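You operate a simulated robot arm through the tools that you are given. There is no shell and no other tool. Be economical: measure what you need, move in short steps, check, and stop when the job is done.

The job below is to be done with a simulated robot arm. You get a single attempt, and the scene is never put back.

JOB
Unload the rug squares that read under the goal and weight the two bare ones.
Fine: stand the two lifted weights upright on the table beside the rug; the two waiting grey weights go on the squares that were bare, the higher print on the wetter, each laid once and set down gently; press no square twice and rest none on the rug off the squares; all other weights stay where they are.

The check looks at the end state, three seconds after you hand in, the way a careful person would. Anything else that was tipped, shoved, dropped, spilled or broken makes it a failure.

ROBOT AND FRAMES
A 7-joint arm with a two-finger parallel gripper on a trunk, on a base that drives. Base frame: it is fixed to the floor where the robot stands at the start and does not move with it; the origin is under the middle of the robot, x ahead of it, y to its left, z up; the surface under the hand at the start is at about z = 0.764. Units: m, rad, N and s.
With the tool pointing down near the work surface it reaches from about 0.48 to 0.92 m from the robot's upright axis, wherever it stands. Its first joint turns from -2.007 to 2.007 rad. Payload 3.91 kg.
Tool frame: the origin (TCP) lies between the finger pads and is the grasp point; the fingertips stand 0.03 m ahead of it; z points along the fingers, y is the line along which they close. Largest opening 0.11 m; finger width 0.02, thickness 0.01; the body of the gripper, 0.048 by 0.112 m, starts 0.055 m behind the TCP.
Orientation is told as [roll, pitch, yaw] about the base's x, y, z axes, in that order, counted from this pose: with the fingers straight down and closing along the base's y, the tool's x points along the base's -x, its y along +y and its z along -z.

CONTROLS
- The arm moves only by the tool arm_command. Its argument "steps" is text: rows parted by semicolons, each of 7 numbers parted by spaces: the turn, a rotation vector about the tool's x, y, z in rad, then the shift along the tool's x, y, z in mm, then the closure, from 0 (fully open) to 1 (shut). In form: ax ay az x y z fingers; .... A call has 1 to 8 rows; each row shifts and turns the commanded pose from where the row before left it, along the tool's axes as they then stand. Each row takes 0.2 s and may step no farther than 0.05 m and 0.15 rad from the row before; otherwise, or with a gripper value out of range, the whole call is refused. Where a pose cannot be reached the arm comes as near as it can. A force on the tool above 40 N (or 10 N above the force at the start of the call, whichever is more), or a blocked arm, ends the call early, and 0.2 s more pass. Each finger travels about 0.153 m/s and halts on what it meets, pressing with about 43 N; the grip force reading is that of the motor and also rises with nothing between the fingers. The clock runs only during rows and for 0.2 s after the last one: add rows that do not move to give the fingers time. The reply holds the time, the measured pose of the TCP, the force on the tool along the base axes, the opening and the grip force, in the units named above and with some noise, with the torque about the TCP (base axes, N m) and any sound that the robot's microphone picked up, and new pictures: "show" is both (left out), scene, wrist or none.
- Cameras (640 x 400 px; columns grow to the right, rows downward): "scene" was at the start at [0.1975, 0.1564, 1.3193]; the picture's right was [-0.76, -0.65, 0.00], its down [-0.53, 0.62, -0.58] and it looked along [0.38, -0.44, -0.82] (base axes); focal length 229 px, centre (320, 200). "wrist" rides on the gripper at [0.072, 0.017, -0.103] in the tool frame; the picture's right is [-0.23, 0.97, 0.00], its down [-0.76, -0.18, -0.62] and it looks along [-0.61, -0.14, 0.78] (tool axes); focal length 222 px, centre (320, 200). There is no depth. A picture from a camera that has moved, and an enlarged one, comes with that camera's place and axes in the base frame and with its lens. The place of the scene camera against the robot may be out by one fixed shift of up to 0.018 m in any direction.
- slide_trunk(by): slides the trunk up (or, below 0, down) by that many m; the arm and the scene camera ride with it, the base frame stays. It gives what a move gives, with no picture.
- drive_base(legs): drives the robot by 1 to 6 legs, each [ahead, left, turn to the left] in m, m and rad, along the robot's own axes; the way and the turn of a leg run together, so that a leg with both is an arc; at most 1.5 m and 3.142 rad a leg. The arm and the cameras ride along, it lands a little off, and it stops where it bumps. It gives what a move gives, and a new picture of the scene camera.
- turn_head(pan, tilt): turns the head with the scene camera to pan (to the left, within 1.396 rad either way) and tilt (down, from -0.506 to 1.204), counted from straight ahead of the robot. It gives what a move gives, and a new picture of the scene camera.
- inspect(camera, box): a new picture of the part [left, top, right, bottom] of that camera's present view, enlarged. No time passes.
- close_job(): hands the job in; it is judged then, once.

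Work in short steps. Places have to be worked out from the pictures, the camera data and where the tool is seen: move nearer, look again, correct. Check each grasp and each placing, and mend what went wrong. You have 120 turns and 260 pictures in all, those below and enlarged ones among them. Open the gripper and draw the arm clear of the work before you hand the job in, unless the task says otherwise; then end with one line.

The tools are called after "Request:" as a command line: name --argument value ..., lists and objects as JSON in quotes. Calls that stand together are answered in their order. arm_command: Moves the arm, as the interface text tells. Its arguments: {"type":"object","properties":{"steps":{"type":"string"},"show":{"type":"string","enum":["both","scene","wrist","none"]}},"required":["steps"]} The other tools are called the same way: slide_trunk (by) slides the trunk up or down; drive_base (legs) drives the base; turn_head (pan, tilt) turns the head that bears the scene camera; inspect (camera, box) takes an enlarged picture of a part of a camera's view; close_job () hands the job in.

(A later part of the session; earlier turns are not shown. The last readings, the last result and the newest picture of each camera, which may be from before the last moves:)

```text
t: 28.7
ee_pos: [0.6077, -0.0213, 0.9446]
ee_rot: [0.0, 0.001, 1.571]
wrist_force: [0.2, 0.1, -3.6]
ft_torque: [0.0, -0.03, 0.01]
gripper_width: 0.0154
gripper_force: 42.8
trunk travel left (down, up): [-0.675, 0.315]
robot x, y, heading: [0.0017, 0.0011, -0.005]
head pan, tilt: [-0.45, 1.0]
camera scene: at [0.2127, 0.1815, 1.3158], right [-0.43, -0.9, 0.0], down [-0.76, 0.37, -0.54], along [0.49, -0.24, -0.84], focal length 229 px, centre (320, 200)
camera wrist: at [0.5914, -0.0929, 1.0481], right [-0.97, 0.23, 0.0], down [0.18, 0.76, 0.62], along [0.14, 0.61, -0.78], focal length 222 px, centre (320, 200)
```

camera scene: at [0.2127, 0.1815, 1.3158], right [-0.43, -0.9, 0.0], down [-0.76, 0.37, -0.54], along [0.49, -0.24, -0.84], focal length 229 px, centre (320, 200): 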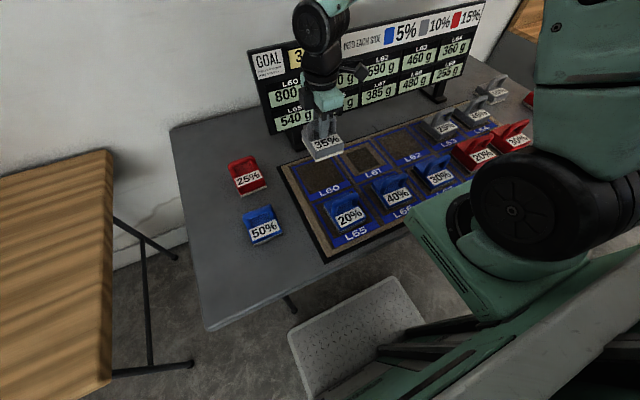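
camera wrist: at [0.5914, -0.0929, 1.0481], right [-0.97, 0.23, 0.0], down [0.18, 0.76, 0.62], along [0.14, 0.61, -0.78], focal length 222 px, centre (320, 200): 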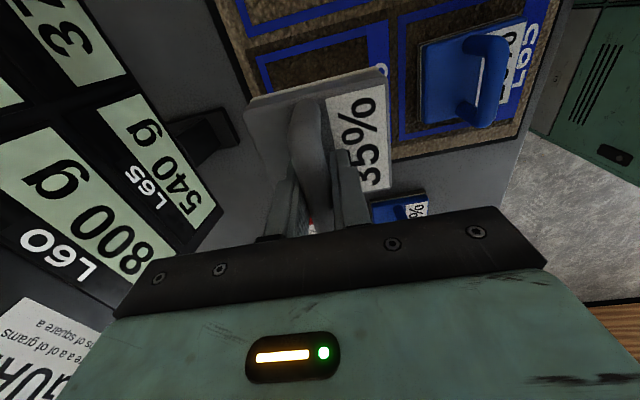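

Hovering over L60; I check where the earlier imprint sat in L61 and the current alignment before lowering.

Request:
inspect --camera "scene" --box '[280, 110, 420, 220]'

Request:
inspect --camera "wrist" --box '[220, 0, 440, 180]'

```text
3.64 times, centred on (350, 165) of scene
camera zoom: at [0.2127, 0.1815, 1.3158], right [-0.43, -0.9, 0.0], down [-0.76, 0.37, -0.54], along [0.49, -0.24, -0.84], focal length 831 px, centre (211, 327)
```

zoom: 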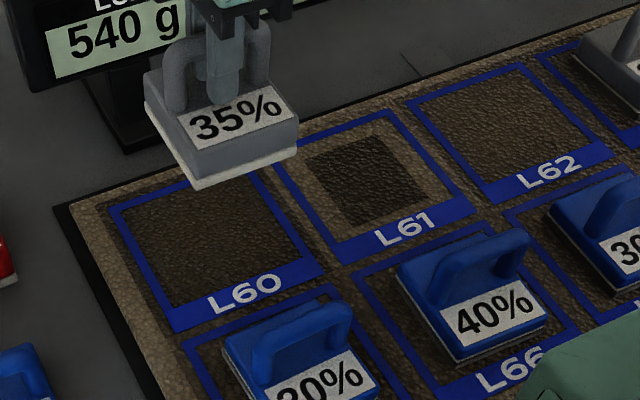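

```text
2.22 times, centred on (330, 90) of wrist
camera zoom: at [0.5914, -0.0929, 1.0481], right [-0.97, 0.23, 0.0], down [0.18, 0.76, 0.62], along [0.14, 0.61, -0.78], focal length 494 px, centre (298, 444)
```

zoom: 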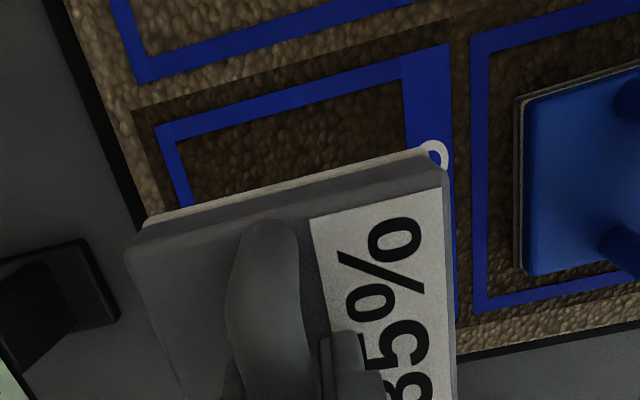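

The imprint was centred, and the present alignment over L60 mirrors it. I lower to just above and look.

Request:
arm_command --steps "0 0 0 0 0 30 1;0 0 0 0 0 30 1;0 0 0 0 0 25 1;0 0 0 0 0 15 1;0 0 0 0 0 0 1"

Request:
inspect --camera "wrist" --box '[200, 0, 460, 220]'

Request:
inspect --camera "scene" --box '[270, 120, 390, 220]'

```text
t: 29.9
ee_pos: [0.6068, -0.022, 0.8439]
ee_rot: [0.0, 0.001, 1.569]
wrist_force: [0.2, -0.3, -4.4]
ft_torque: [0.0, 0.0, -0.03]
gripper_width: 0.0153
gripper_force: 43.1
trunk travel left (down, up): [-0.675, 0.315]
robot x, y, heading: [0.0005, -0.0004, -0.003]
head pan, tilt: [-0.45, 1.0]
camera scene: at [0.2129, 0.1809, 1.3159], right [-0.44, -0.9, 0.0], down [-0.76, 0.37, -0.54], along [0.49, -0.24, -0.84], focal length 229 px, centre (320, 200)
camera wrist: at [0.5915, -0.0937, 0.9479], right [-0.97, 0.23, 0.0], down [0.18, 0.76, 0.62], along [0.14, 0.61, -0.78], focal length 222 px, centre (320, 200)
```

scene: 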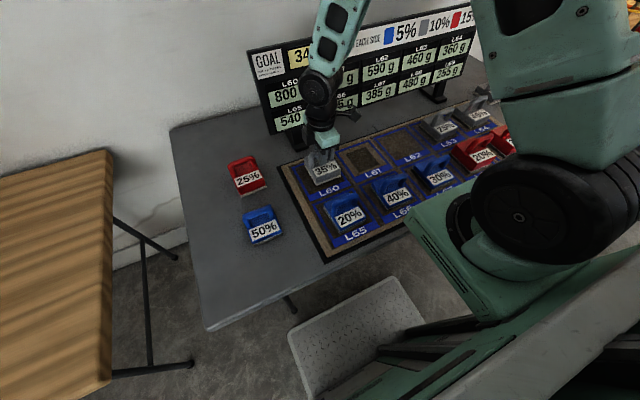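
wrist: 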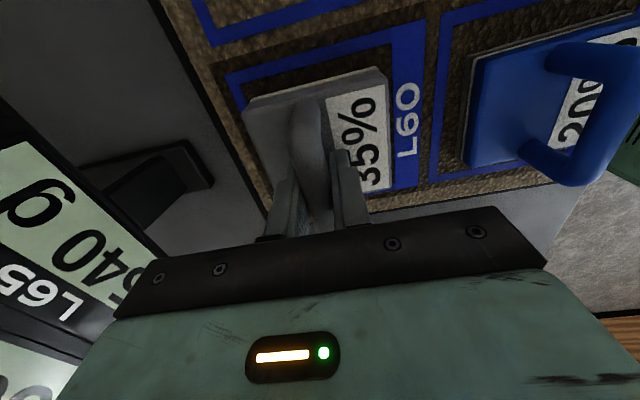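

```text
1.82 times, centred on (330, 110) of wrist
camera zoom: at [0.5915, -0.0937, 0.9479], right [-0.97, 0.23, 0.0], down [0.18, 0.76, 0.62], along [0.14, 0.61, -0.78], focal length 404 px, centre (302, 364)
```

zoom: 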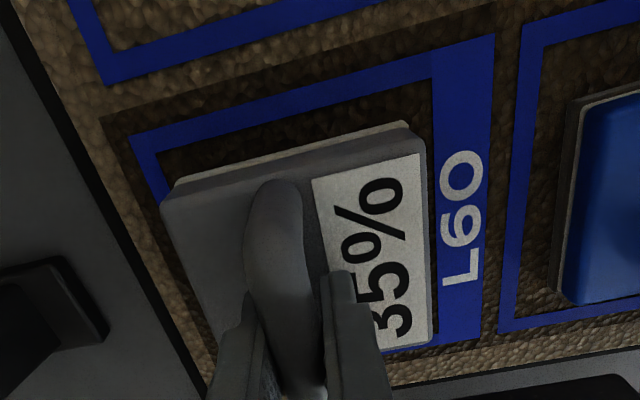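

```text
4.00 times, centred on (330, 170) of scene
camera zoom: at [0.2129, 0.1809, 1.3159], right [-0.44, -0.9, 0.0], down [-0.76, 0.37, -0.54], along [0.49, -0.24, -0.84], focal length 914 px, centre (280, 320)
```

zoom: 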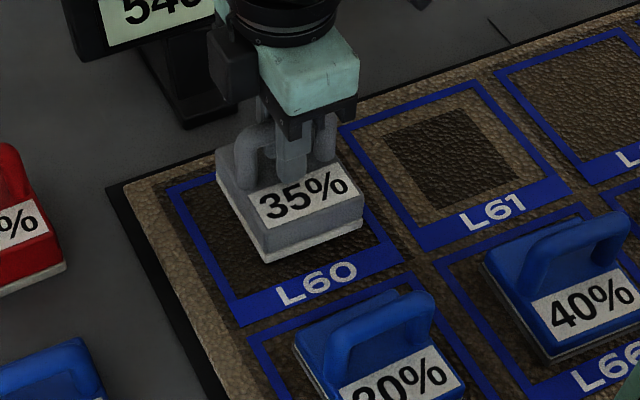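

Well centred. I lower the last centimetre in small steps.

Request:
arm_command --steps "0 0 0 0 2 4 1;0 0 0 0 0 3 1;0 0 0 0 0 2 1;0 0 0 0 0 0 1" --show "none"

Request:
arm_command --steps "0 0 0 0 0 1 1;0 0 0 0 0 0.5 1;0 0 0 0 0 0 1" --show "none"

```text
t: 30.9
ee_pos: [0.6058, -0.0219, 0.8355]
ee_rot: [-0.001, 0.0, 1.57]
wrist_force: [0.0, 0.1, -4.3]
ft_torque: [0.0, -0.02, -0.01]
gripper_width: 0.0155
gripper_force: 42.7
trunk travel left (down, up): [-0.675, 0.315]
robot x, y, heading: [-0.0022, 0.0002, -0.0]
head pan, tilt: [-0.45, 1.0]
```

```text
t: 31.7
ee_pos: [0.606, -0.0231, 0.8339]
ee_rot: [0.0, 0.001, 1.571]
wrist_force: [0.1, -0.4, -3.9]
ft_torque: [0.02, 0.02, 0.03]
gripper_width: 0.0151
gripper_force: 43.3
trunk travel left (down, up): [-0.675, 0.315]
robot x, y, heading: [-0.0012, 0.0007, -0.006]
head pan, tilt: [-0.45, 1.0]
```

Request:
arm_command --steps "0 0 0 0 0 0.5 1;0 0 0 0 0 0.5 1;0 0 0 0 0 0 1" --show "none"

Request:
arm_command --steps "0 0 0 0 0 0.5 1;0 0 0 0 0 0 1" --show "none"

```text
t: 32.5
ee_pos: [0.6066, -0.0218, 0.8335]
ee_rot: [-0.001, -0.001, 1.569]
wrist_force: [1.5, 0.5, 5.8]
ft_torque: [-0.16, 0.01, -0.02]
gripper_width: 0.0154
gripper_force: 43.2
trunk travel left (down, up): [-0.675, 0.315]
robot x, y, heading: [-0.0022, 0.0016, -0.004]
head pan, tilt: [-0.45, 1.0]
```

```text
t: 33.1
ee_pos: [0.6047, -0.0226, 0.8342]
ee_rot: [0.0, -0.001, 1.569]
wrist_force: [2.4, -0.2, 17.4]
ft_torque: [-0.21, 0.05, -0.02]
gripper_width: 0.0153
gripper_force: 42.7
trunk travel left (down, up): [-0.675, 0.315]
robot x, y, heading: [-0.0011, -0.0002, 0.0]
head pan, tilt: [-0.45, 1.0]
```

Gentle contact. I ease off under a millimetre, release and rise straight.

Request:
arm_command --steps "0 0 0 0 0 -0.6 1;0 0 0 0 0 0 0.75;0 0 0 0 0 0 0.55;0 0 0 0 0 0 0.5;0 0 0 0 0 -20 0.5;0 0 0 0 0 -35 0.5;0 0 0 0 0 -45 0.5;0 0 0 0 0 -30 0.5"

Request:
inspect --camera "scene" --box '[270, 100, 430, 220]'

```text
t: 34.9
ee_pos: [0.6064, -0.0219, 0.9644]
ee_rot: [0.001, 0.0, 1.57]
wrist_force: [0.0, -0.2, -0.6]
ft_torque: [-0.01, 0.03, 0.0]
gripper_width: 0.0551
gripper_force: 0.1
trunk travel left (down, up): [-0.675, 0.315]
robot x, y, heading: [-0.0009, 0.0015, -0.0]
head pan, tilt: [-0.45, 1.0]
camera scene: at [0.2131, 0.181, 1.3158], right [-0.44, -0.9, 0.0], down [-0.76, 0.37, -0.54], along [0.49, -0.24, -0.84], focal length 229 px, centre (320, 200)
camera wrist: at [0.5903, -0.0932, 1.0671], right [-0.97, 0.23, 0.0], down [0.18, 0.76, 0.62], along [0.14, 0.61, -0.78], focal length 222 px, centre (320, 200)
```

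scene: 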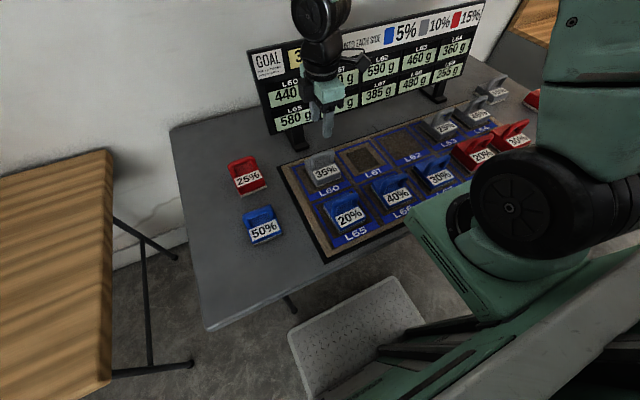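
wrist: 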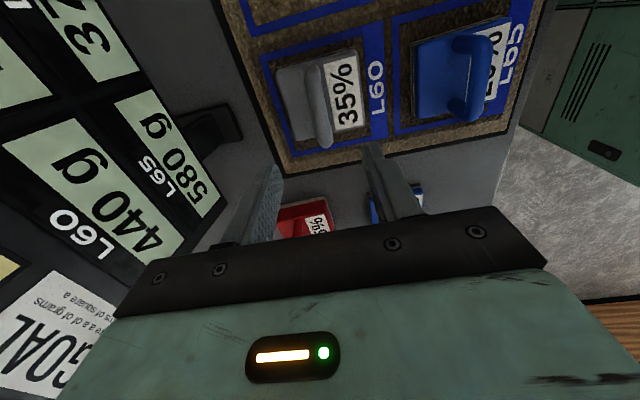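

```text
3.33 times, centred on (350, 160) of scene
camera zoom: at [0.2131, 0.181, 1.3158], right [-0.44, -0.9, 0.0], down [-0.76, 0.37, -0.54], along [0.49, -0.24, -0.84], focal length 762 px, centre (220, 333)
```

zoom: 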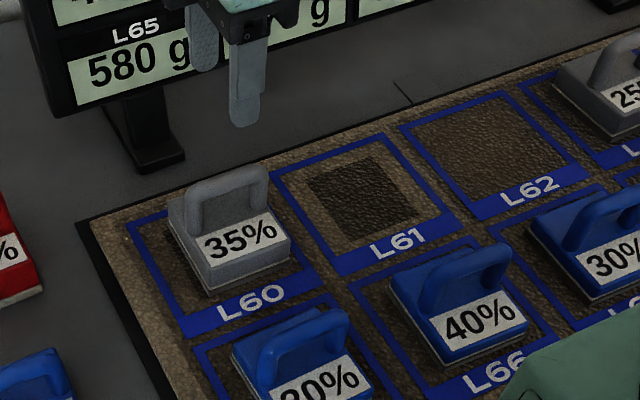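

The scale is live: L60 now 440 g. Now for the right side: I pull the arm back and up a little, and look right before driving.

Request:
arm_command --steps "0 0 0 10 40 -20 0.5;0 0 0 10 40 -20 0.5;0 0 0 10 10 -20 0.5;0 0 0 0 0 0 0.5" --show "none"

Request:
turn_head --pan -1.25 --tilt 0.8

```text
t: 35.9
ee_pos: [0.5151, -0.0523, 1.0228]
ee_rot: [0.001, 0.001, 1.571]
wrist_force: [0.2, 0.5, -0.4]
ft_torque: [0.05, -0.03, 0.01]
gripper_width: 0.0548
gripper_force: 0.1
trunk travel left (down, up): [-0.675, 0.315]
robot x, y, heading: [0.0022, -0.0011, -0.003]
head pan, tilt: [-0.45, 1.0]
```

```text
t: 37.0
ee_pos: [0.5153, -0.0528, 1.0237]
ee_rot: [0.0, 0.0, 1.572]
wrist_force: [-0.2, -1.0, -1.0]
ft_torque: [0.0, 0.0, 0.01]
gripper_width: 0.0548
gripper_force: 0.0
trunk travel left (down, up): [-0.675, 0.315]
robot x, y, heading: [0.0004, 0.0025, -0.002]
head pan, tilt: [-1.25, 0.799]
camera scene: at [0.1756, 0.1347, 1.331], right [-0.95, -0.32, 0.0], down [-0.23, 0.68, -0.7], along [0.22, -0.66, -0.72], focal length 229 px, centre (320, 200)
```

scene: 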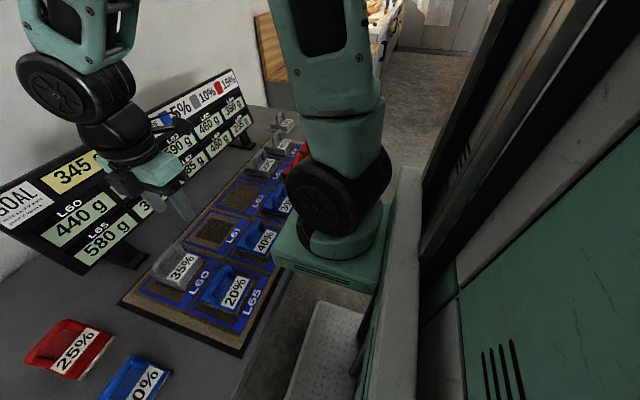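

The floor to the right looks clear. I back off slightly and drive right 0.35 m.

Request:
drive_base --legs '[[-0.04, 0, 0], [0, -0.35, 0]]'

Request:
turn_head --pan -0.6 --tilt 0.95

```text
t: 39.8
ee_pos: [0.4752, -0.4024, 1.0228]
ee_rot: [0.0, 0.001, 1.571]
wrist_force: [0.2, -0.6, 0.6]
ft_torque: [0.0, -0.01, -0.03]
gripper_width: 0.0551
gripper_force: 0.1
trunk travel left (down, up): [-0.675, 0.315]
robot x, y, heading: [-0.0389, -0.3515, -0.0]
head pan, tilt: [-1.25, 0.799]
camera scene: at [0.1353, -0.2156, 1.331], right [-0.95, -0.32, 0.0], down [-0.23, 0.68, -0.7], along [0.22, -0.66, -0.72], focal length 229 px, centre (320, 200)
```

scene: 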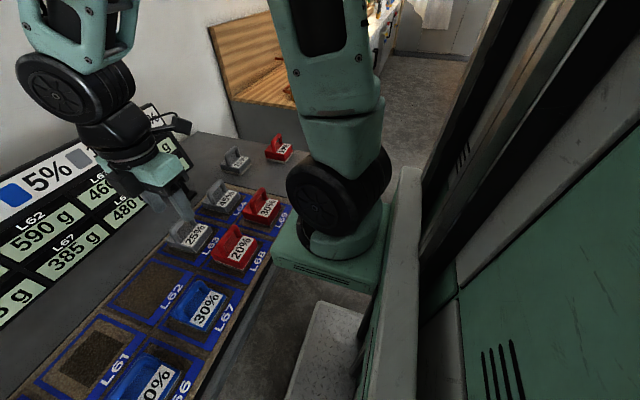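

```text
t: 40.8
ee_pos: [0.475, -0.4034, 1.0219]
ee_rot: [-0.001, -0.001, 1.57]
wrist_force: [0.4, 0.6, -0.1]
ft_torque: [-0.03, -0.02, -0.03]
gripper_width: 0.0552
gripper_force: 0.2
trunk travel left (down, up): [-0.675, 0.315]
robot x, y, heading: [-0.0387, -0.35, -0.004]
head pan, tilt: [-0.6, 0.949]
camera scene: at [0.1698, -0.1802, 1.3195], right [-0.56, -0.83, 0.0], down [-0.67, 0.46, -0.58], along [0.48, -0.33, -0.81], focal length 229 px, centre (320, 200)
```

scene: 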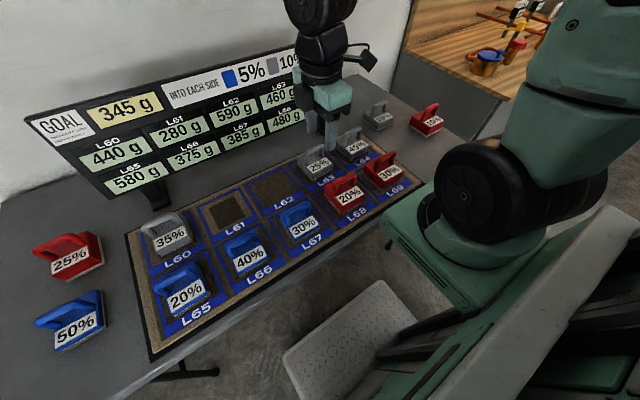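

Now the 30% red on L69. I move the hand along at height to view it.

Request:
arm_command --steps "0 0 0 45 2 0 0.5;0 0 0 45 2 0 0.5;0 0 0 45 2 0 0.5;0 0 0 45 2 0 0.5;0 0 0 45 2 0 0.5;0 0 0 45 2 0 0.5;0 0 0 0 0 30 0.5;0 0 0 0 0 0 0.5"

Request:
inspect --camera "wrist" --box '[220, 40, 460, 220]'

```text
t: 42.6
ee_pos: [0.4625, -0.675, 0.9913]
ee_rot: [0.0, -0.001, 1.57]
wrist_force: [0.0, 0.2, 0.5]
ft_torque: [0.02, -0.02, -0.02]
gripper_width: 0.0551
gripper_force: 0.1
trunk travel left (down, up): [-0.675, 0.315]
robot x, y, heading: [-0.0415, -0.3504, -0.0]
head pan, tilt: [-0.6, 0.949]
camera scene: at [0.1698, -0.1801, 1.3195], right [-0.56, -0.83, 0.0], down [-0.67, 0.46, -0.58], along [0.48, -0.33, -0.81], focal length 229 px, centre (320, 200)
camera wrist: at [0.4472, -0.745, 1.0955], right [-0.97, 0.23, 0.0], down [0.18, 0.76, 0.62], along [0.14, 0.61, -0.78], focal length 222 px, centre (320, 200)
```

scene: 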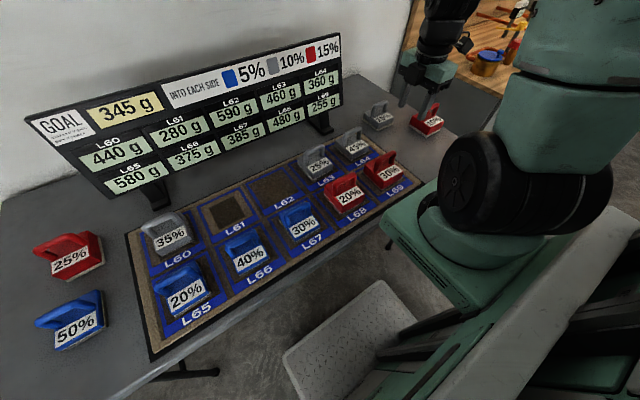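
wrist: 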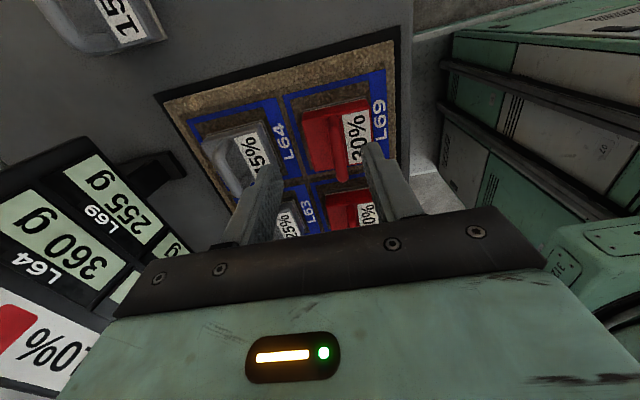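

```text
2.22 times, centred on (340, 130) of wrist
camera zoom: at [0.4472, -0.745, 1.0955], right [-0.97, 0.23, 0.0], down [0.18, 0.76, 0.62], along [0.14, 0.61, -0.78], focal length 494 px, centre (276, 356)
```

zoom: 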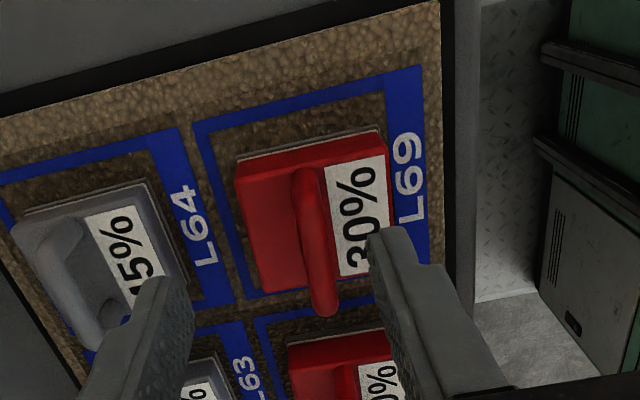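

30% bar near (0.455, -0.607). I move over and down partway.

Request:
arm_command --steps "0 0 0 -34 4 0 0.5;0 0 0 -34 4 20 0.5;0 0 0 0 0 40 0.5;0 0 0 0 0 40 0.5;0 0 0 0 0 20 0.5;0 0 0 0 0 0 0.5" --show "wrist"

Request:
inspect --camera "wrist" --box '[220, 40, 460, 220]'

```text
t: 44.0
ee_pos: [0.4554, -0.6048, 0.873]
ee_rot: [-0.003, -0.001, 1.571]
wrist_force: [0.3, 0.8, 0.1]
ft_torque: [0.03, -0.04, -0.04]
gripper_width: 0.0551
gripper_force: 0.1
trunk travel left (down, up): [-0.675, 0.315]
robot x, y, heading: [-0.0349, -0.3502, -0.0]
head pan, tilt: [-0.6, 0.949]
camera wrist: at [0.4395, -0.6761, 0.9764], right [-0.97, 0.23, 0.0], down [0.18, 0.76, 0.62], along [0.14, 0.61, -0.78], focal length 222 px, centre (320, 200)
```

wrist: 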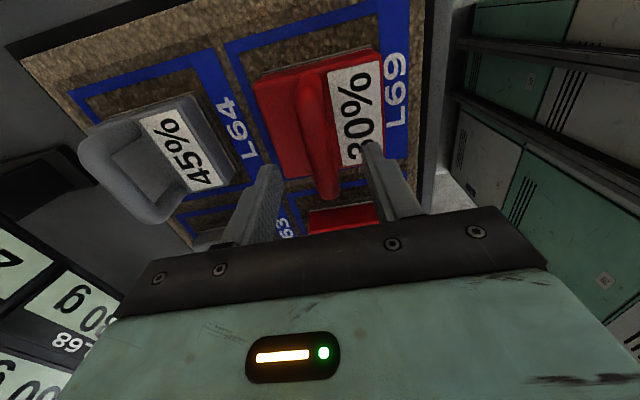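

```text
2.22 times, centred on (340, 130) of wrist
camera zoom: at [0.4395, -0.6761, 0.9764], right [-0.97, 0.23, 0.0], down [0.18, 0.76, 0.62], along [0.14, 0.61, -0.78], focal length 494 px, centre (276, 356)
```

zoom: 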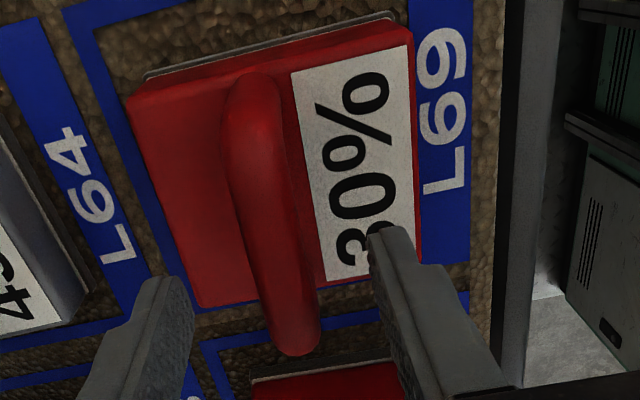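

Aligned. Descend to 0.832 and close.

Request:
arm_command --steps "0 0 0 4 0 20 0.5;0 0 0 0 0 15 0.5;0 0 0 0 0 6 0.5;0 0 0 0 0 0 0.5" --show "wrist"

Request:
arm_command --steps "0 0 0 0 0 0 0.7;0 0 0 0 0 0 0.8;0 0 0 0 0 0 0.9;0 0 0 0 0 0 1;0 0 0 0 0 0 1" --show "wrist"

```text
t: 44.7
ee_pos: [0.456, -0.61, 0.8411]
ee_rot: [-0.004, 0.003, 1.572]
wrist_force: [-1.7, 4.7, 37.7]
ft_torque: [0.23, 1.22, -0.17]
gripper_width: 0.056
gripper_force: 1.2
trunk travel left (down, up): [-0.675, 0.315]
robot x, y, heading: [-0.0425, -0.3499, 0.004]
head pan, tilt: [-0.6, 0.949]
stopped in row 3: the force on the tool passed its limit at 56 N (the readings are from after the stop); the commanded pose is now the measured one
camera wrist: at [0.4395, -0.6796, 0.9434], right [-0.97, 0.23, 0.0], down [0.17, 0.76, 0.62], along [0.14, 0.6, -0.78], focal length 222 px, centre (320, 200)
```

wrist: 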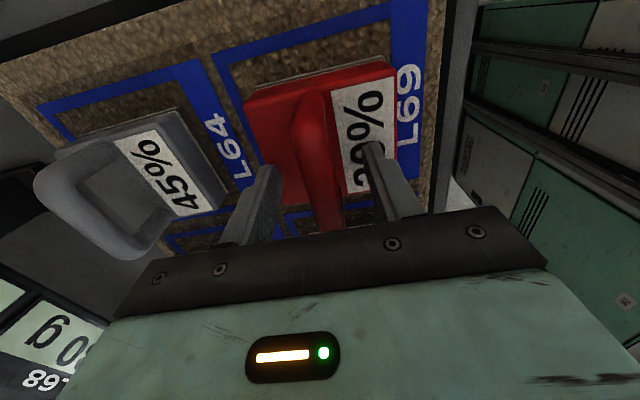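

```text
t: 45.2
ee_pos: [0.4548, -0.6087, 0.8407]
ee_rot: [-0.003, 0.005, 1.572]
wrist_force: [-6.7, 2.1, 40.6]
ft_torque: [0.25, 0.49, 0.07]
gripper_width: 0.0246
gripper_force: 2.9
trunk travel left (down, up): [-0.675, 0.315]
robot x, y, heading: [-0.0375, -0.3506, 0.004]
head pan, tilt: [-0.6, 0.949]
stopped in row 2: the force on the tool passed its limit at 52 N (the readings are from after the stop); the commanded pose is now the measured one
camera wrist: at [0.4383, -0.68, 0.9434], right [-0.97, 0.23, 0.0], down [0.18, 0.76, 0.62], along [0.14, 0.6, -0.78], focal length 222 px, centre (320, 200)
```

wrist: 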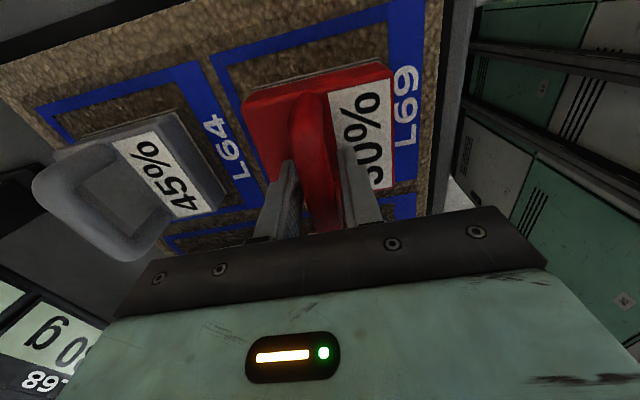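

The red block is taller; the tips touched its top. I rise 5 mm to relieve, then close.

Request:
arm_command --steps "0 0 0 0 0 -3 0.75;0 0 0 0 0 -2 0.75;0 0 0 0 0 0 0.8;0 0 0 0 0 0 0.9;0 0 0 0 0 0 1;0 0 0 0 0 0 1" --show "wrist"

```text
t: 46.6
ee_pos: [0.4558, -0.6094, 0.8426]
ee_rot: [0.001, 0.002, 1.569]
wrist_force: [0.1, -0.9, 0.1]
ft_torque: [0.05, -0.02, 0.0]
gripper_width: 0.0153
gripper_force: 43.3
trunk travel left (down, up): [-0.675, 0.315]
robot x, y, heading: [-0.0388, -0.3498, 0.002]
head pan, tilt: [-0.6, 0.949]
camera wrist: at [0.4396, -0.6804, 0.9469], right [-0.97, 0.23, 0.0], down [0.18, 0.76, 0.62], along [0.14, 0.61, -0.78], focal length 222 px, centre (320, 200)
```

wrist: 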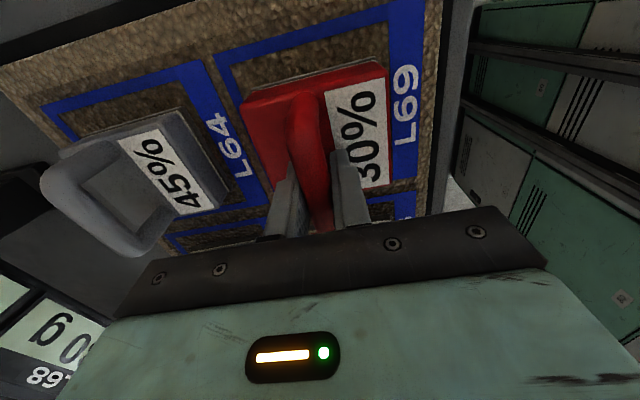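

Gripped. Lift, check, and carry to the free table right of the rug, about (0.435, -0.81).

Request:
arm_command --steps "0 0 0 0 0 -8 1;0 0 0 0 0 -22 1;0 0 0 0 0 -40 1;0 0 0 0 0 -40 1;0 0 0 0 0 0 1" --show "none"

Request:
arm_command --steps "0 0 0 40 4 0 1;0 0 0 40 4 0 1;0 0 0 40 4 0 1;0 0 0 40 4 0 1;0 0 0 40 4 0 1;0 0 0 0 0 0 1"

```text
t: 47.8
ee_pos: [0.457, -0.6096, 0.9534]
ee_rot: [0.001, 0.002, 1.572]
wrist_force: [0.2, -0.9, -5.6]
ft_torque: [-0.02, -0.03, 0.0]
gripper_width: 0.0155
gripper_force: 42.8
trunk travel left (down, up): [-0.675, 0.315]
robot x, y, heading: [-0.0422, -0.3477, -0.0]
head pan, tilt: [-0.6, 0.949]
```

```text
t: 49.2
ee_pos: [0.436, -0.8098, 0.9538]
ee_rot: [0.0, 0.002, 1.573]
wrist_force: [-0.4, 0.7, -5.8]
ft_torque: [0.03, -0.03, 0.01]
gripper_width: 0.0154
gripper_force: 43.1
trunk travel left (down, up): [-0.675, 0.315]
robot x, y, heading: [-0.0439, -0.3497, 0.005]
head pan, tilt: [-0.6, 0.949]
camera scene: at [0.1699, -0.1802, 1.3195], right [-0.56, -0.83, 0.0], down [-0.67, 0.46, -0.58], along [0.48, -0.33, -0.81], focal length 229 px, centre (320, 200)
camera wrist: at [0.4204, -0.8806, 1.0567], right [-0.97, 0.23, 0.0], down [0.18, 0.76, 0.62], along [0.14, 0.61, -0.78], focal length 222 px, centre (320, 200)
```

scene: 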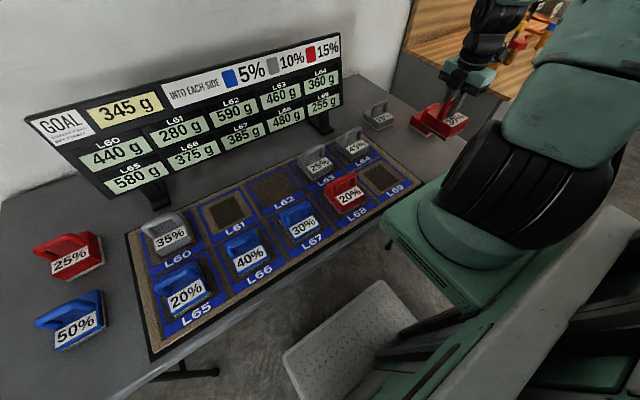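
wrist: 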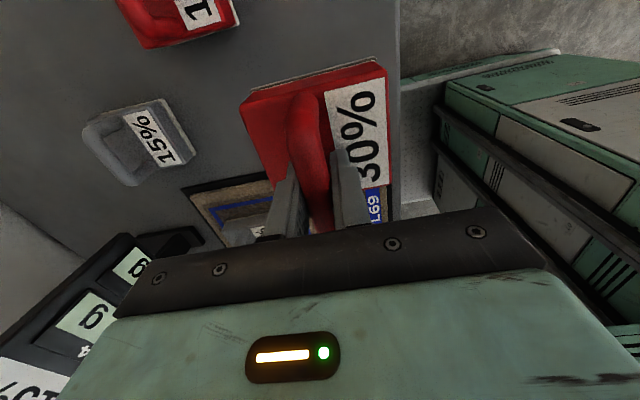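

Clear of the 10%, 15%, rug and edge. I lower.

Request:
arm_command --steps "0 0 0 0 0 35 1;0 0 0 0 0 35 1;0 0 0 0 0 25 1;0 0 0 0 0 15 1;0 0 0 0 0 8 1;0 0 0 0 0 0 1" --show "wrist"

Request:
arm_command --steps "0 0 0 0 0 1.5 1;0 0 0 0 0 1 1;0 0 0 0 0 0 1" --show "none"

Request:
arm_command --steps "0 0 0 0 0 1 1;0 0 0 0 0 0 1" --show "none"

```text
t: 50.6
ee_pos: [0.4361, -0.808, 0.837]
ee_rot: [-0.002, 0.005, 1.571]
wrist_force: [-0.3, 0.1, -4.2]
ft_torque: [0.05, -0.01, 0.04]
gripper_width: 0.0157
gripper_force: 42.7
trunk travel left (down, up): [-0.675, 0.315]
robot x, y, heading: [-0.0353, -0.3523, 0.004]
head pan, tilt: [-0.6, 0.949]
camera wrist: at [0.4198, -0.8801, 0.9395], right [-0.97, 0.23, 0.0], down [0.18, 0.76, 0.62], along [0.14, 0.6, -0.78], focal length 222 px, centre (320, 200)
```

wrist: 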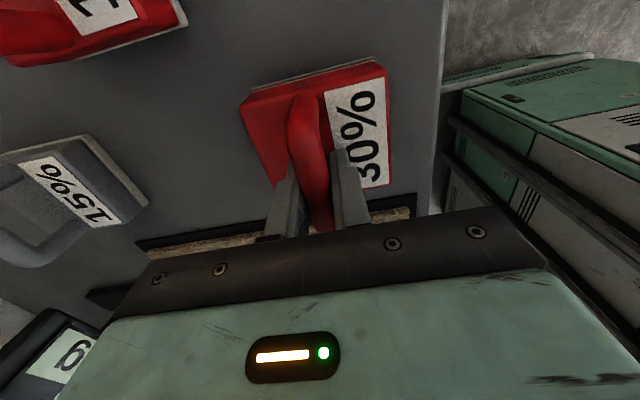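

```text
t: 51.4
ee_pos: [0.4364, -0.8106, 0.8335]
ee_rot: [-0.003, 0.003, 1.57]
wrist_force: [-0.1, 0.2, -5.0]
ft_torque: [0.06, 0.02, -0.02]
gripper_width: 0.0151
gripper_force: 43.3
trunk travel left (down, up): [-0.675, 0.315]
robot x, y, heading: [-0.0406, -0.3532, 0.002]
head pan, tilt: [-0.6, 0.949]
```

```text
t: 52.0
ee_pos: [0.4352, -0.8105, 0.8319]
ee_rot: [0.0, 0.0, 1.573]
wrist_force: [0.0, -0.9, -5.8]
ft_torque: [0.03, -0.02, -0.01]
gripper_width: 0.0153
gripper_force: 43.1
trunk travel left (down, up): [-0.675, 0.315]
robot x, y, heading: [-0.0376, -0.3493, 0.003]
head pan, tilt: [-0.6, 0.949]
```

Request:
arm_command --steps "0 0 0 0 0 1 1;0 0 0 0 0 1 1;0 0 0 0 0 0 1" --show "none"

Request:
arm_command --steps "0 0 0 0 0 0.7 1;0 0 0 0 0 0 1" --show "none"

```text
t: 52.8
ee_pos: [0.4366, -0.8097, 0.8294]
ee_rot: [-0.002, 0.002, 1.571]
wrist_force: [0.0, 0.8, -5.6]
ft_torque: [0.05, -0.06, 0.02]
gripper_width: 0.0153
gripper_force: 42.9
trunk travel left (down, up): [-0.675, 0.315]
robot x, y, heading: [-0.0376, -0.351, 0.003]
head pan, tilt: [-0.6, 0.949]
```

```text
t: 53.4
ee_pos: [0.4369, -0.811, 0.83]
ee_rot: [-0.002, 0.001, 1.571]
wrist_force: [0.5, 0.8, -2.2]
ft_torque: [-0.02, 0.07, 0.0]
gripper_width: 0.0156
gripper_force: 42.8
trunk travel left (down, up): [-0.675, 0.315]
robot x, y, heading: [-0.0391, -0.3484, 0.006]
head pan, tilt: [-0.6, 0.949]
```

Contact is starting; half a millimetre more, then release and rise.

Request:
arm_command --steps "0 0 0 0 0 0.4 1;0 0 0 0 0 0 1;0 0 0 0 0 0 0.75;0 0 0 0 0 0 0.55;0 0 0 0 0 -20 0.5;0 0 0 0 0 -35 0.5;0 0 0 0 0 -45 0.5;0 0 0 0 0 -40 0.5"

Request:
inspect --camera "scene" --box '[340, 60, 500, 180]'

```text
t: 55.2
ee_pos: [0.4364, -0.8089, 0.9696]
ee_rot: [-0.001, 0.001, 1.571]
wrist_force: [-0.5, 0.0, -0.4]
ft_torque: [-0.01, -0.01, 0.05]
gripper_width: 0.0553
gripper_force: 0.0
trunk travel left (down, up): [-0.675, 0.315]
robot x, y, heading: [-0.0383, -0.3493, 0.006]
head pan, tilt: [-0.6, 0.949]
camera scene: at [0.17, -0.1805, 1.3195], right [-0.56, -0.83, 0.0], down [-0.67, 0.46, -0.58], along [0.48, -0.33, -0.81], focal length 229 px, centre (320, 200)
camera wrist: at [0.4204, -0.8805, 1.073], right [-0.97, 0.23, 0.0], down [0.18, 0.76, 0.62], along [0.14, 0.61, -0.78], focal length 222 px, centre (320, 200)
```

scene: 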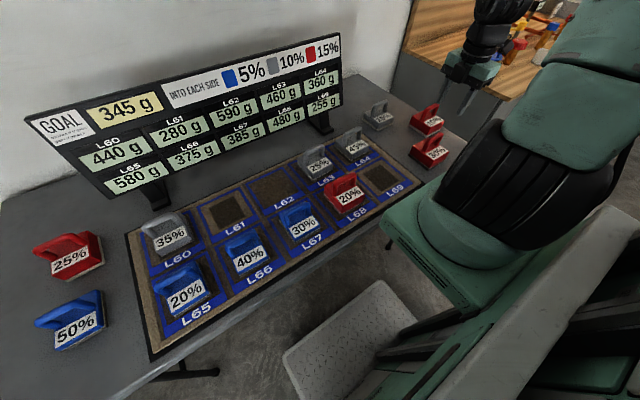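
wrist: 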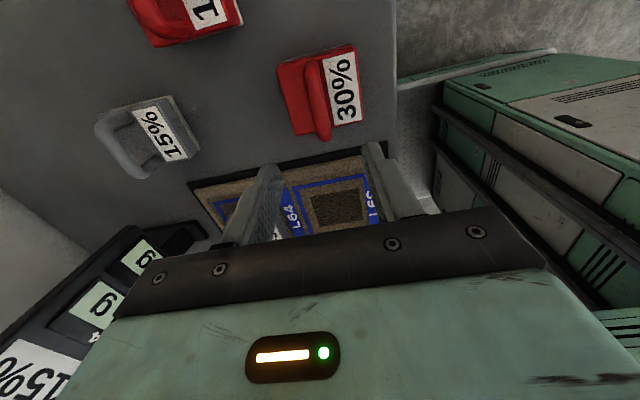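

```text
3.33 times, centred on (420, 120) of scene
camera zoom: at [0.17, -0.1805, 1.3195], right [-0.56, -0.83, 0.0], down [-0.67, 0.46, -0.58], along [0.48, -0.33, -0.81], focal length 762 px, centre (-13, 467)
```

zoom: 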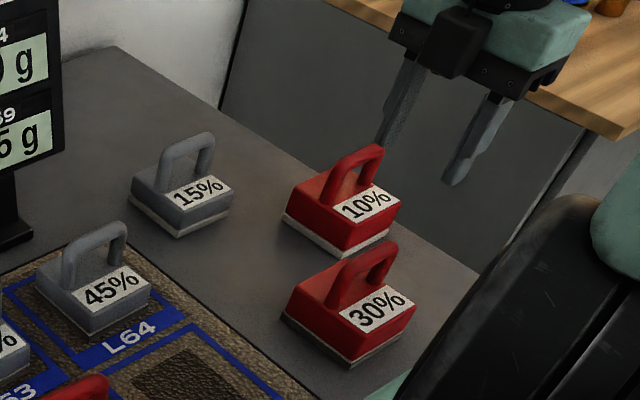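

30% stands well. Now go above the 15% grey weight.

Request:
arm_command --steps "0 0 0 3 -40 0 0.5;0 0 0 4 -40 0 0.5;0 0 0 4 -40 0 0.5;0 0 0 4 -40 0 0.5;0 0 0 0 -40 0 0.5;0 0 0 0 0 0 0.5"

Request:
inspect --camera "wrist" --box '[200, 40, 440, 220]'

```text
t: 56.6
ee_pos: [0.6355, -0.8244, 0.9676]
ee_rot: [-0.001, 0.001, 1.569]
wrist_force: [-1.0, -0.6, -0.1]
ft_torque: [-0.01, 0.01, 0.0]
gripper_width: 0.0551
gripper_force: 0.1
trunk travel left (down, up): [-0.675, 0.315]
robot x, y, heading: [-0.0393, -0.3498, -0.0]
head pan, tilt: [-0.6, 0.949]
camera scene: at [0.1697, -0.1801, 1.3195], right [-0.56, -0.83, 0.0], down [-0.67, 0.46, -0.58], along [0.48, -0.33, -0.81], focal length 229 px, centre (320, 200)
camera wrist: at [0.6195, -0.8947, 1.0717], right [-0.97, 0.23, 0.0], down [0.18, 0.76, 0.62], along [0.14, 0.61, -0.78], focal length 222 px, centre (320, 200)
```

scene: 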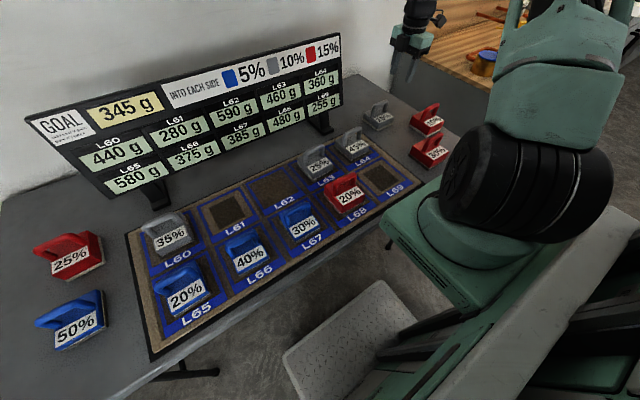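
wrist: 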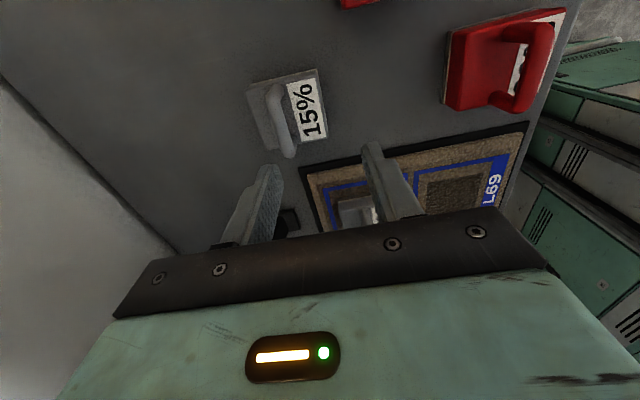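

```text
2.22 times, centred on (320, 130) of wrist
camera zoom: at [0.6195, -0.8947, 1.0717], right [-0.97, 0.23, 0.0], down [0.18, 0.76, 0.62], along [0.14, 0.61, -0.78], focal length 494 px, centre (320, 356)
```

zoom: 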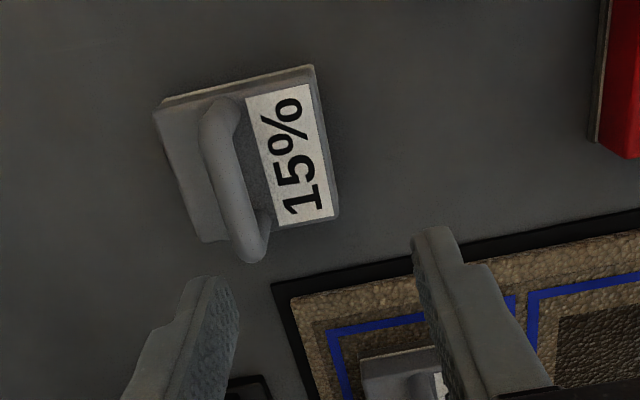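

15% bar near (0.689, -0.811). I go over it and down partway.

Request:
arm_command --steps "0 0 0 -7 -26 10 0.5;0 0 0 -6 -27 20 0.5;0 0 0 0 0 30 0.5;0 0 0 0 0 30 0.5;0 0 0 0 0 0 0.5"

Request:
inspect --camera "wrist" --box '[220, 40, 460, 220]'

```text
t: 57.8
ee_pos: [0.6878, -0.8105, 0.8794]
ee_rot: [-0.002, 0.004, 1.57]
wrist_force: [0.0, 0.0, 1.1]
ft_torque: [0.0, 0.01, 0.0]
gripper_width: 0.0551
gripper_force: 0.1
trunk travel left (down, up): [-0.675, 0.315]
robot x, y, heading: [-0.0385, -0.3519, 0.002]
head pan, tilt: [-0.6, 0.949]
camera scene: at [0.1697, -0.1801, 1.3195], right [-0.56, -0.83, 0.0], down [-0.67, 0.46, -0.58], along [0.48, -0.33, -0.81], focal length 229 px, centre (320, 200)
camera wrist: at [0.6725, -0.8814, 0.9833], right [-0.97, 0.23, 0.0], down [0.18, 0.76, 0.62], along [0.14, 0.6, -0.78], focal length 222 px, centre (320, 200)
```

scene: 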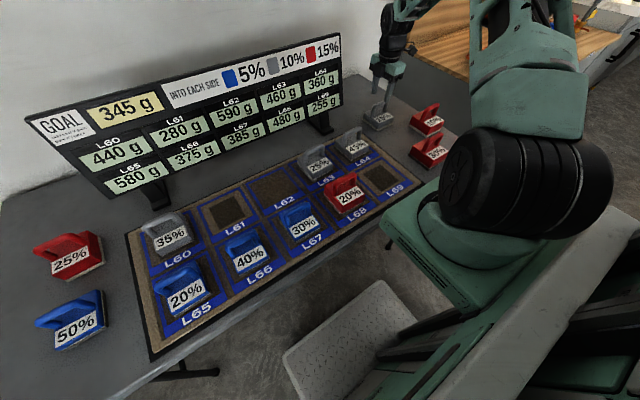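
wrist: 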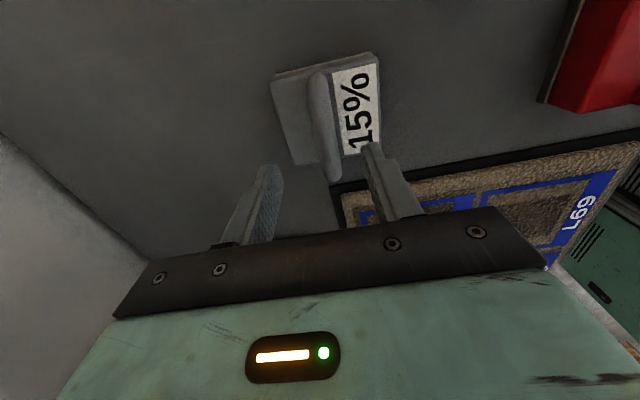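

```text
2.22 times, centred on (340, 130) of wrist
camera zoom: at [0.6725, -0.8814, 0.9833], right [-0.97, 0.23, 0.0], down [0.18, 0.76, 0.62], along [0.14, 0.6, -0.78], focal length 494 px, centre (276, 356)
```

zoom: 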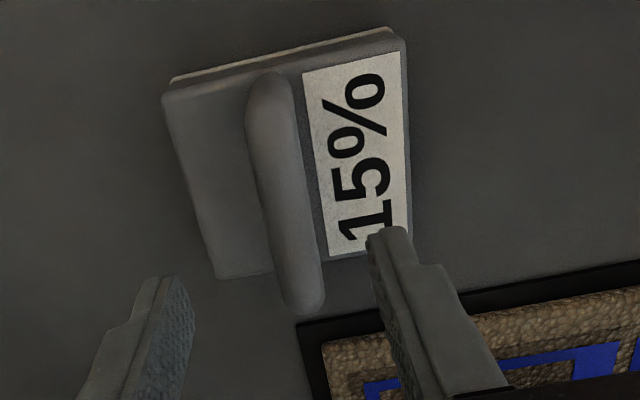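

The bar is turned about +0.06 rad; I match it, descend to 0.825 and check.

Request:
arm_command --steps "0 0 -0.06 4 3 20 0.5;0 0 0 0 0 20 0.5;0 0 0 0 0 10 0.5;0 0 0 0 0 5 0.5;0 0 0 0 0 0 0.5" --show "wrist"

Request:
inspect --camera "wrist" --box '[220, 40, 460, 220]'

```text
t: 59.0
ee_pos: [0.686, -0.8147, 0.8248]
ee_rot: [0.0, 0.002, 1.632]
wrist_force: [0.1, 0.3, 0.3]
ft_torque: [0.02, 0.06, -0.01]
gripper_width: 0.0549
gripper_force: 0.0
trunk travel left (down, up): [-0.675, 0.315]
robot x, y, heading: [-0.0432, -0.3514, 0.001]
head pan, tilt: [-0.6, 0.949]
camera wrist: at [0.6743, -0.8866, 0.9281], right [-0.99, 0.17, 0.0], down [0.13, 0.77, 0.62], along [0.11, 0.61, -0.78], focal length 222 px, centre (320, 200)
```

wrist: 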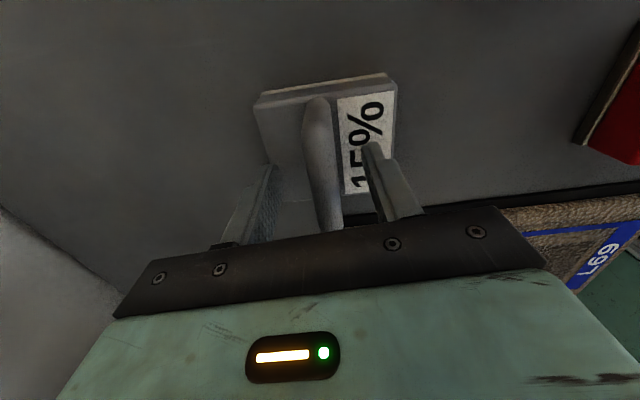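

```text
2.22 times, centred on (340, 130) of wrist
camera zoom: at [0.6743, -0.8866, 0.9281], right [-0.99, 0.17, 0.0], down [0.13, 0.77, 0.62], along [0.11, 0.61, -0.78], focal length 494 px, centre (276, 356)
```

zoom: 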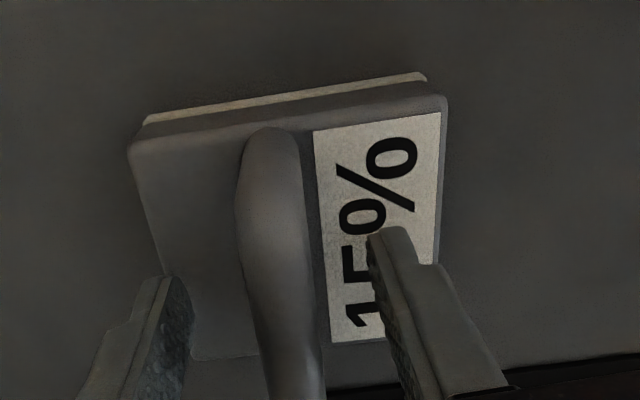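

Well straddled; lower 3 mm and close.

Request:
arm_command --steps "0 0 0 0 0 3 0.6;0 0 0 0 0 0 0.75;0 0 0 0 0 0 0.85;0 0 0 0 0 0 1;0 0 0 0 0 0 1" --show "wrist"

```text
t: 60.2
ee_pos: [0.6861, -0.8153, 0.8216]
ee_rot: [-0.001, 0.003, 1.632]
wrist_force: [1.3, -1.4, 0.6]
ft_torque: [0.05, 0.0, 0.1]
gripper_width: 0.0152
gripper_force: 43.1
trunk travel left (down, up): [-0.675, 0.315]
robot x, y, heading: [-0.0402, -0.3505, 0.001]
head pan, tilt: [-0.6, 0.949]
camera wrist: at [0.6745, -0.8867, 0.9252], right [-0.99, 0.17, 0.0], down [0.13, 0.77, 0.62], along [0.11, 0.61, -0.78], focal length 222 px, centre (320, 200)
```

wrist: 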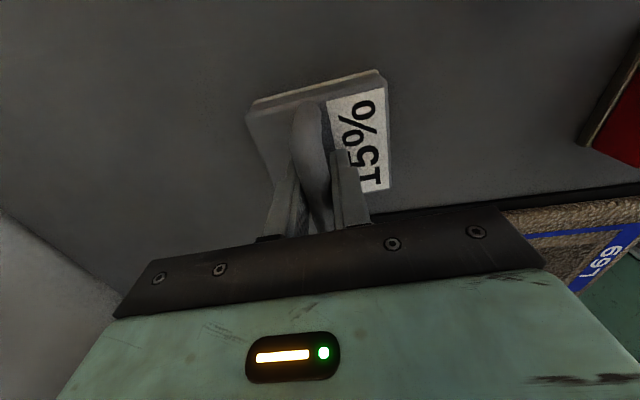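

Gripped. Lift, then move back in x before travelling past the board.

Request:
arm_command --steps "0 0 0 0 0 -10 1;0 0 0 0 0 -25 1;0 0 0 0 0 -45 1;0 0 0 0 0 -50 1;0 0 0.062 0 0 -10 1;0 0 0 0 40 0 1;0 0 0 0 39 0 1;0 0 0 0 0 0 1" --show "scene"

Request:
arm_command --steps "0 0 0 -42 0 0 1;0 0 0 -42 0 0 1;0 0 0 -42 0 0 1;0 0 0 -42 0 0 1;0 0 0 -42 0 0 1;0 0 0 -42 0 0 1;0 0 0 -42 0 0 1;0 0 0 -42 0 0 1" --show "none"

```text
t: 62.0
ee_pos: [0.6071, -0.8148, 0.9622]
ee_rot: [0.001, 0.002, 1.568]
wrist_force: [0.4, 0.5, -3.7]
ft_torque: [0.0, -0.01, 0.01]
gripper_width: 0.0154
gripper_force: 43.2
trunk travel left (down, up): [-0.675, 0.315]
robot x, y, heading: [-0.0413, -0.3515, 0.006]
head pan, tilt: [-0.6, 0.949]
camera scene: at [0.17, -0.1802, 1.3195], right [-0.56, -0.83, 0.0], down [-0.67, 0.46, -0.58], along [0.48, -0.33, -0.81], focal length 229 px, centre (320, 200)
```

scene: 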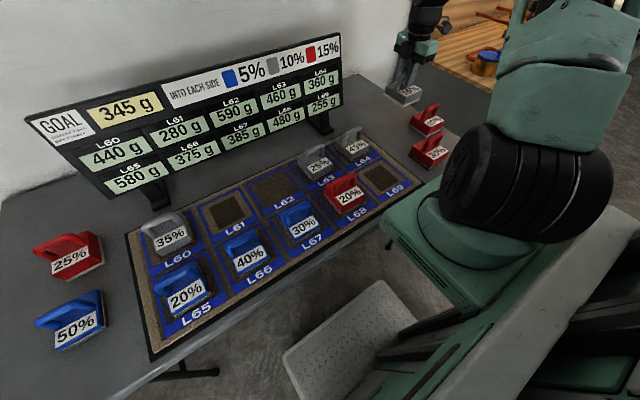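

```text
t: 63.8
ee_pos: [0.6088, -0.479, 0.9602]
ee_rot: [-0.003, 0.001, 1.569]
wrist_force: [0.0, -0.5, -3.9]
ft_torque: [0.04, -0.01, 0.01]
gripper_width: 0.0151
gripper_force: 43.3
trunk travel left (down, up): [-0.675, 0.315]
robot x, y, heading: [-0.0381, -0.3529, -0.001]
head pan, tilt: [-0.6, 0.949]
```

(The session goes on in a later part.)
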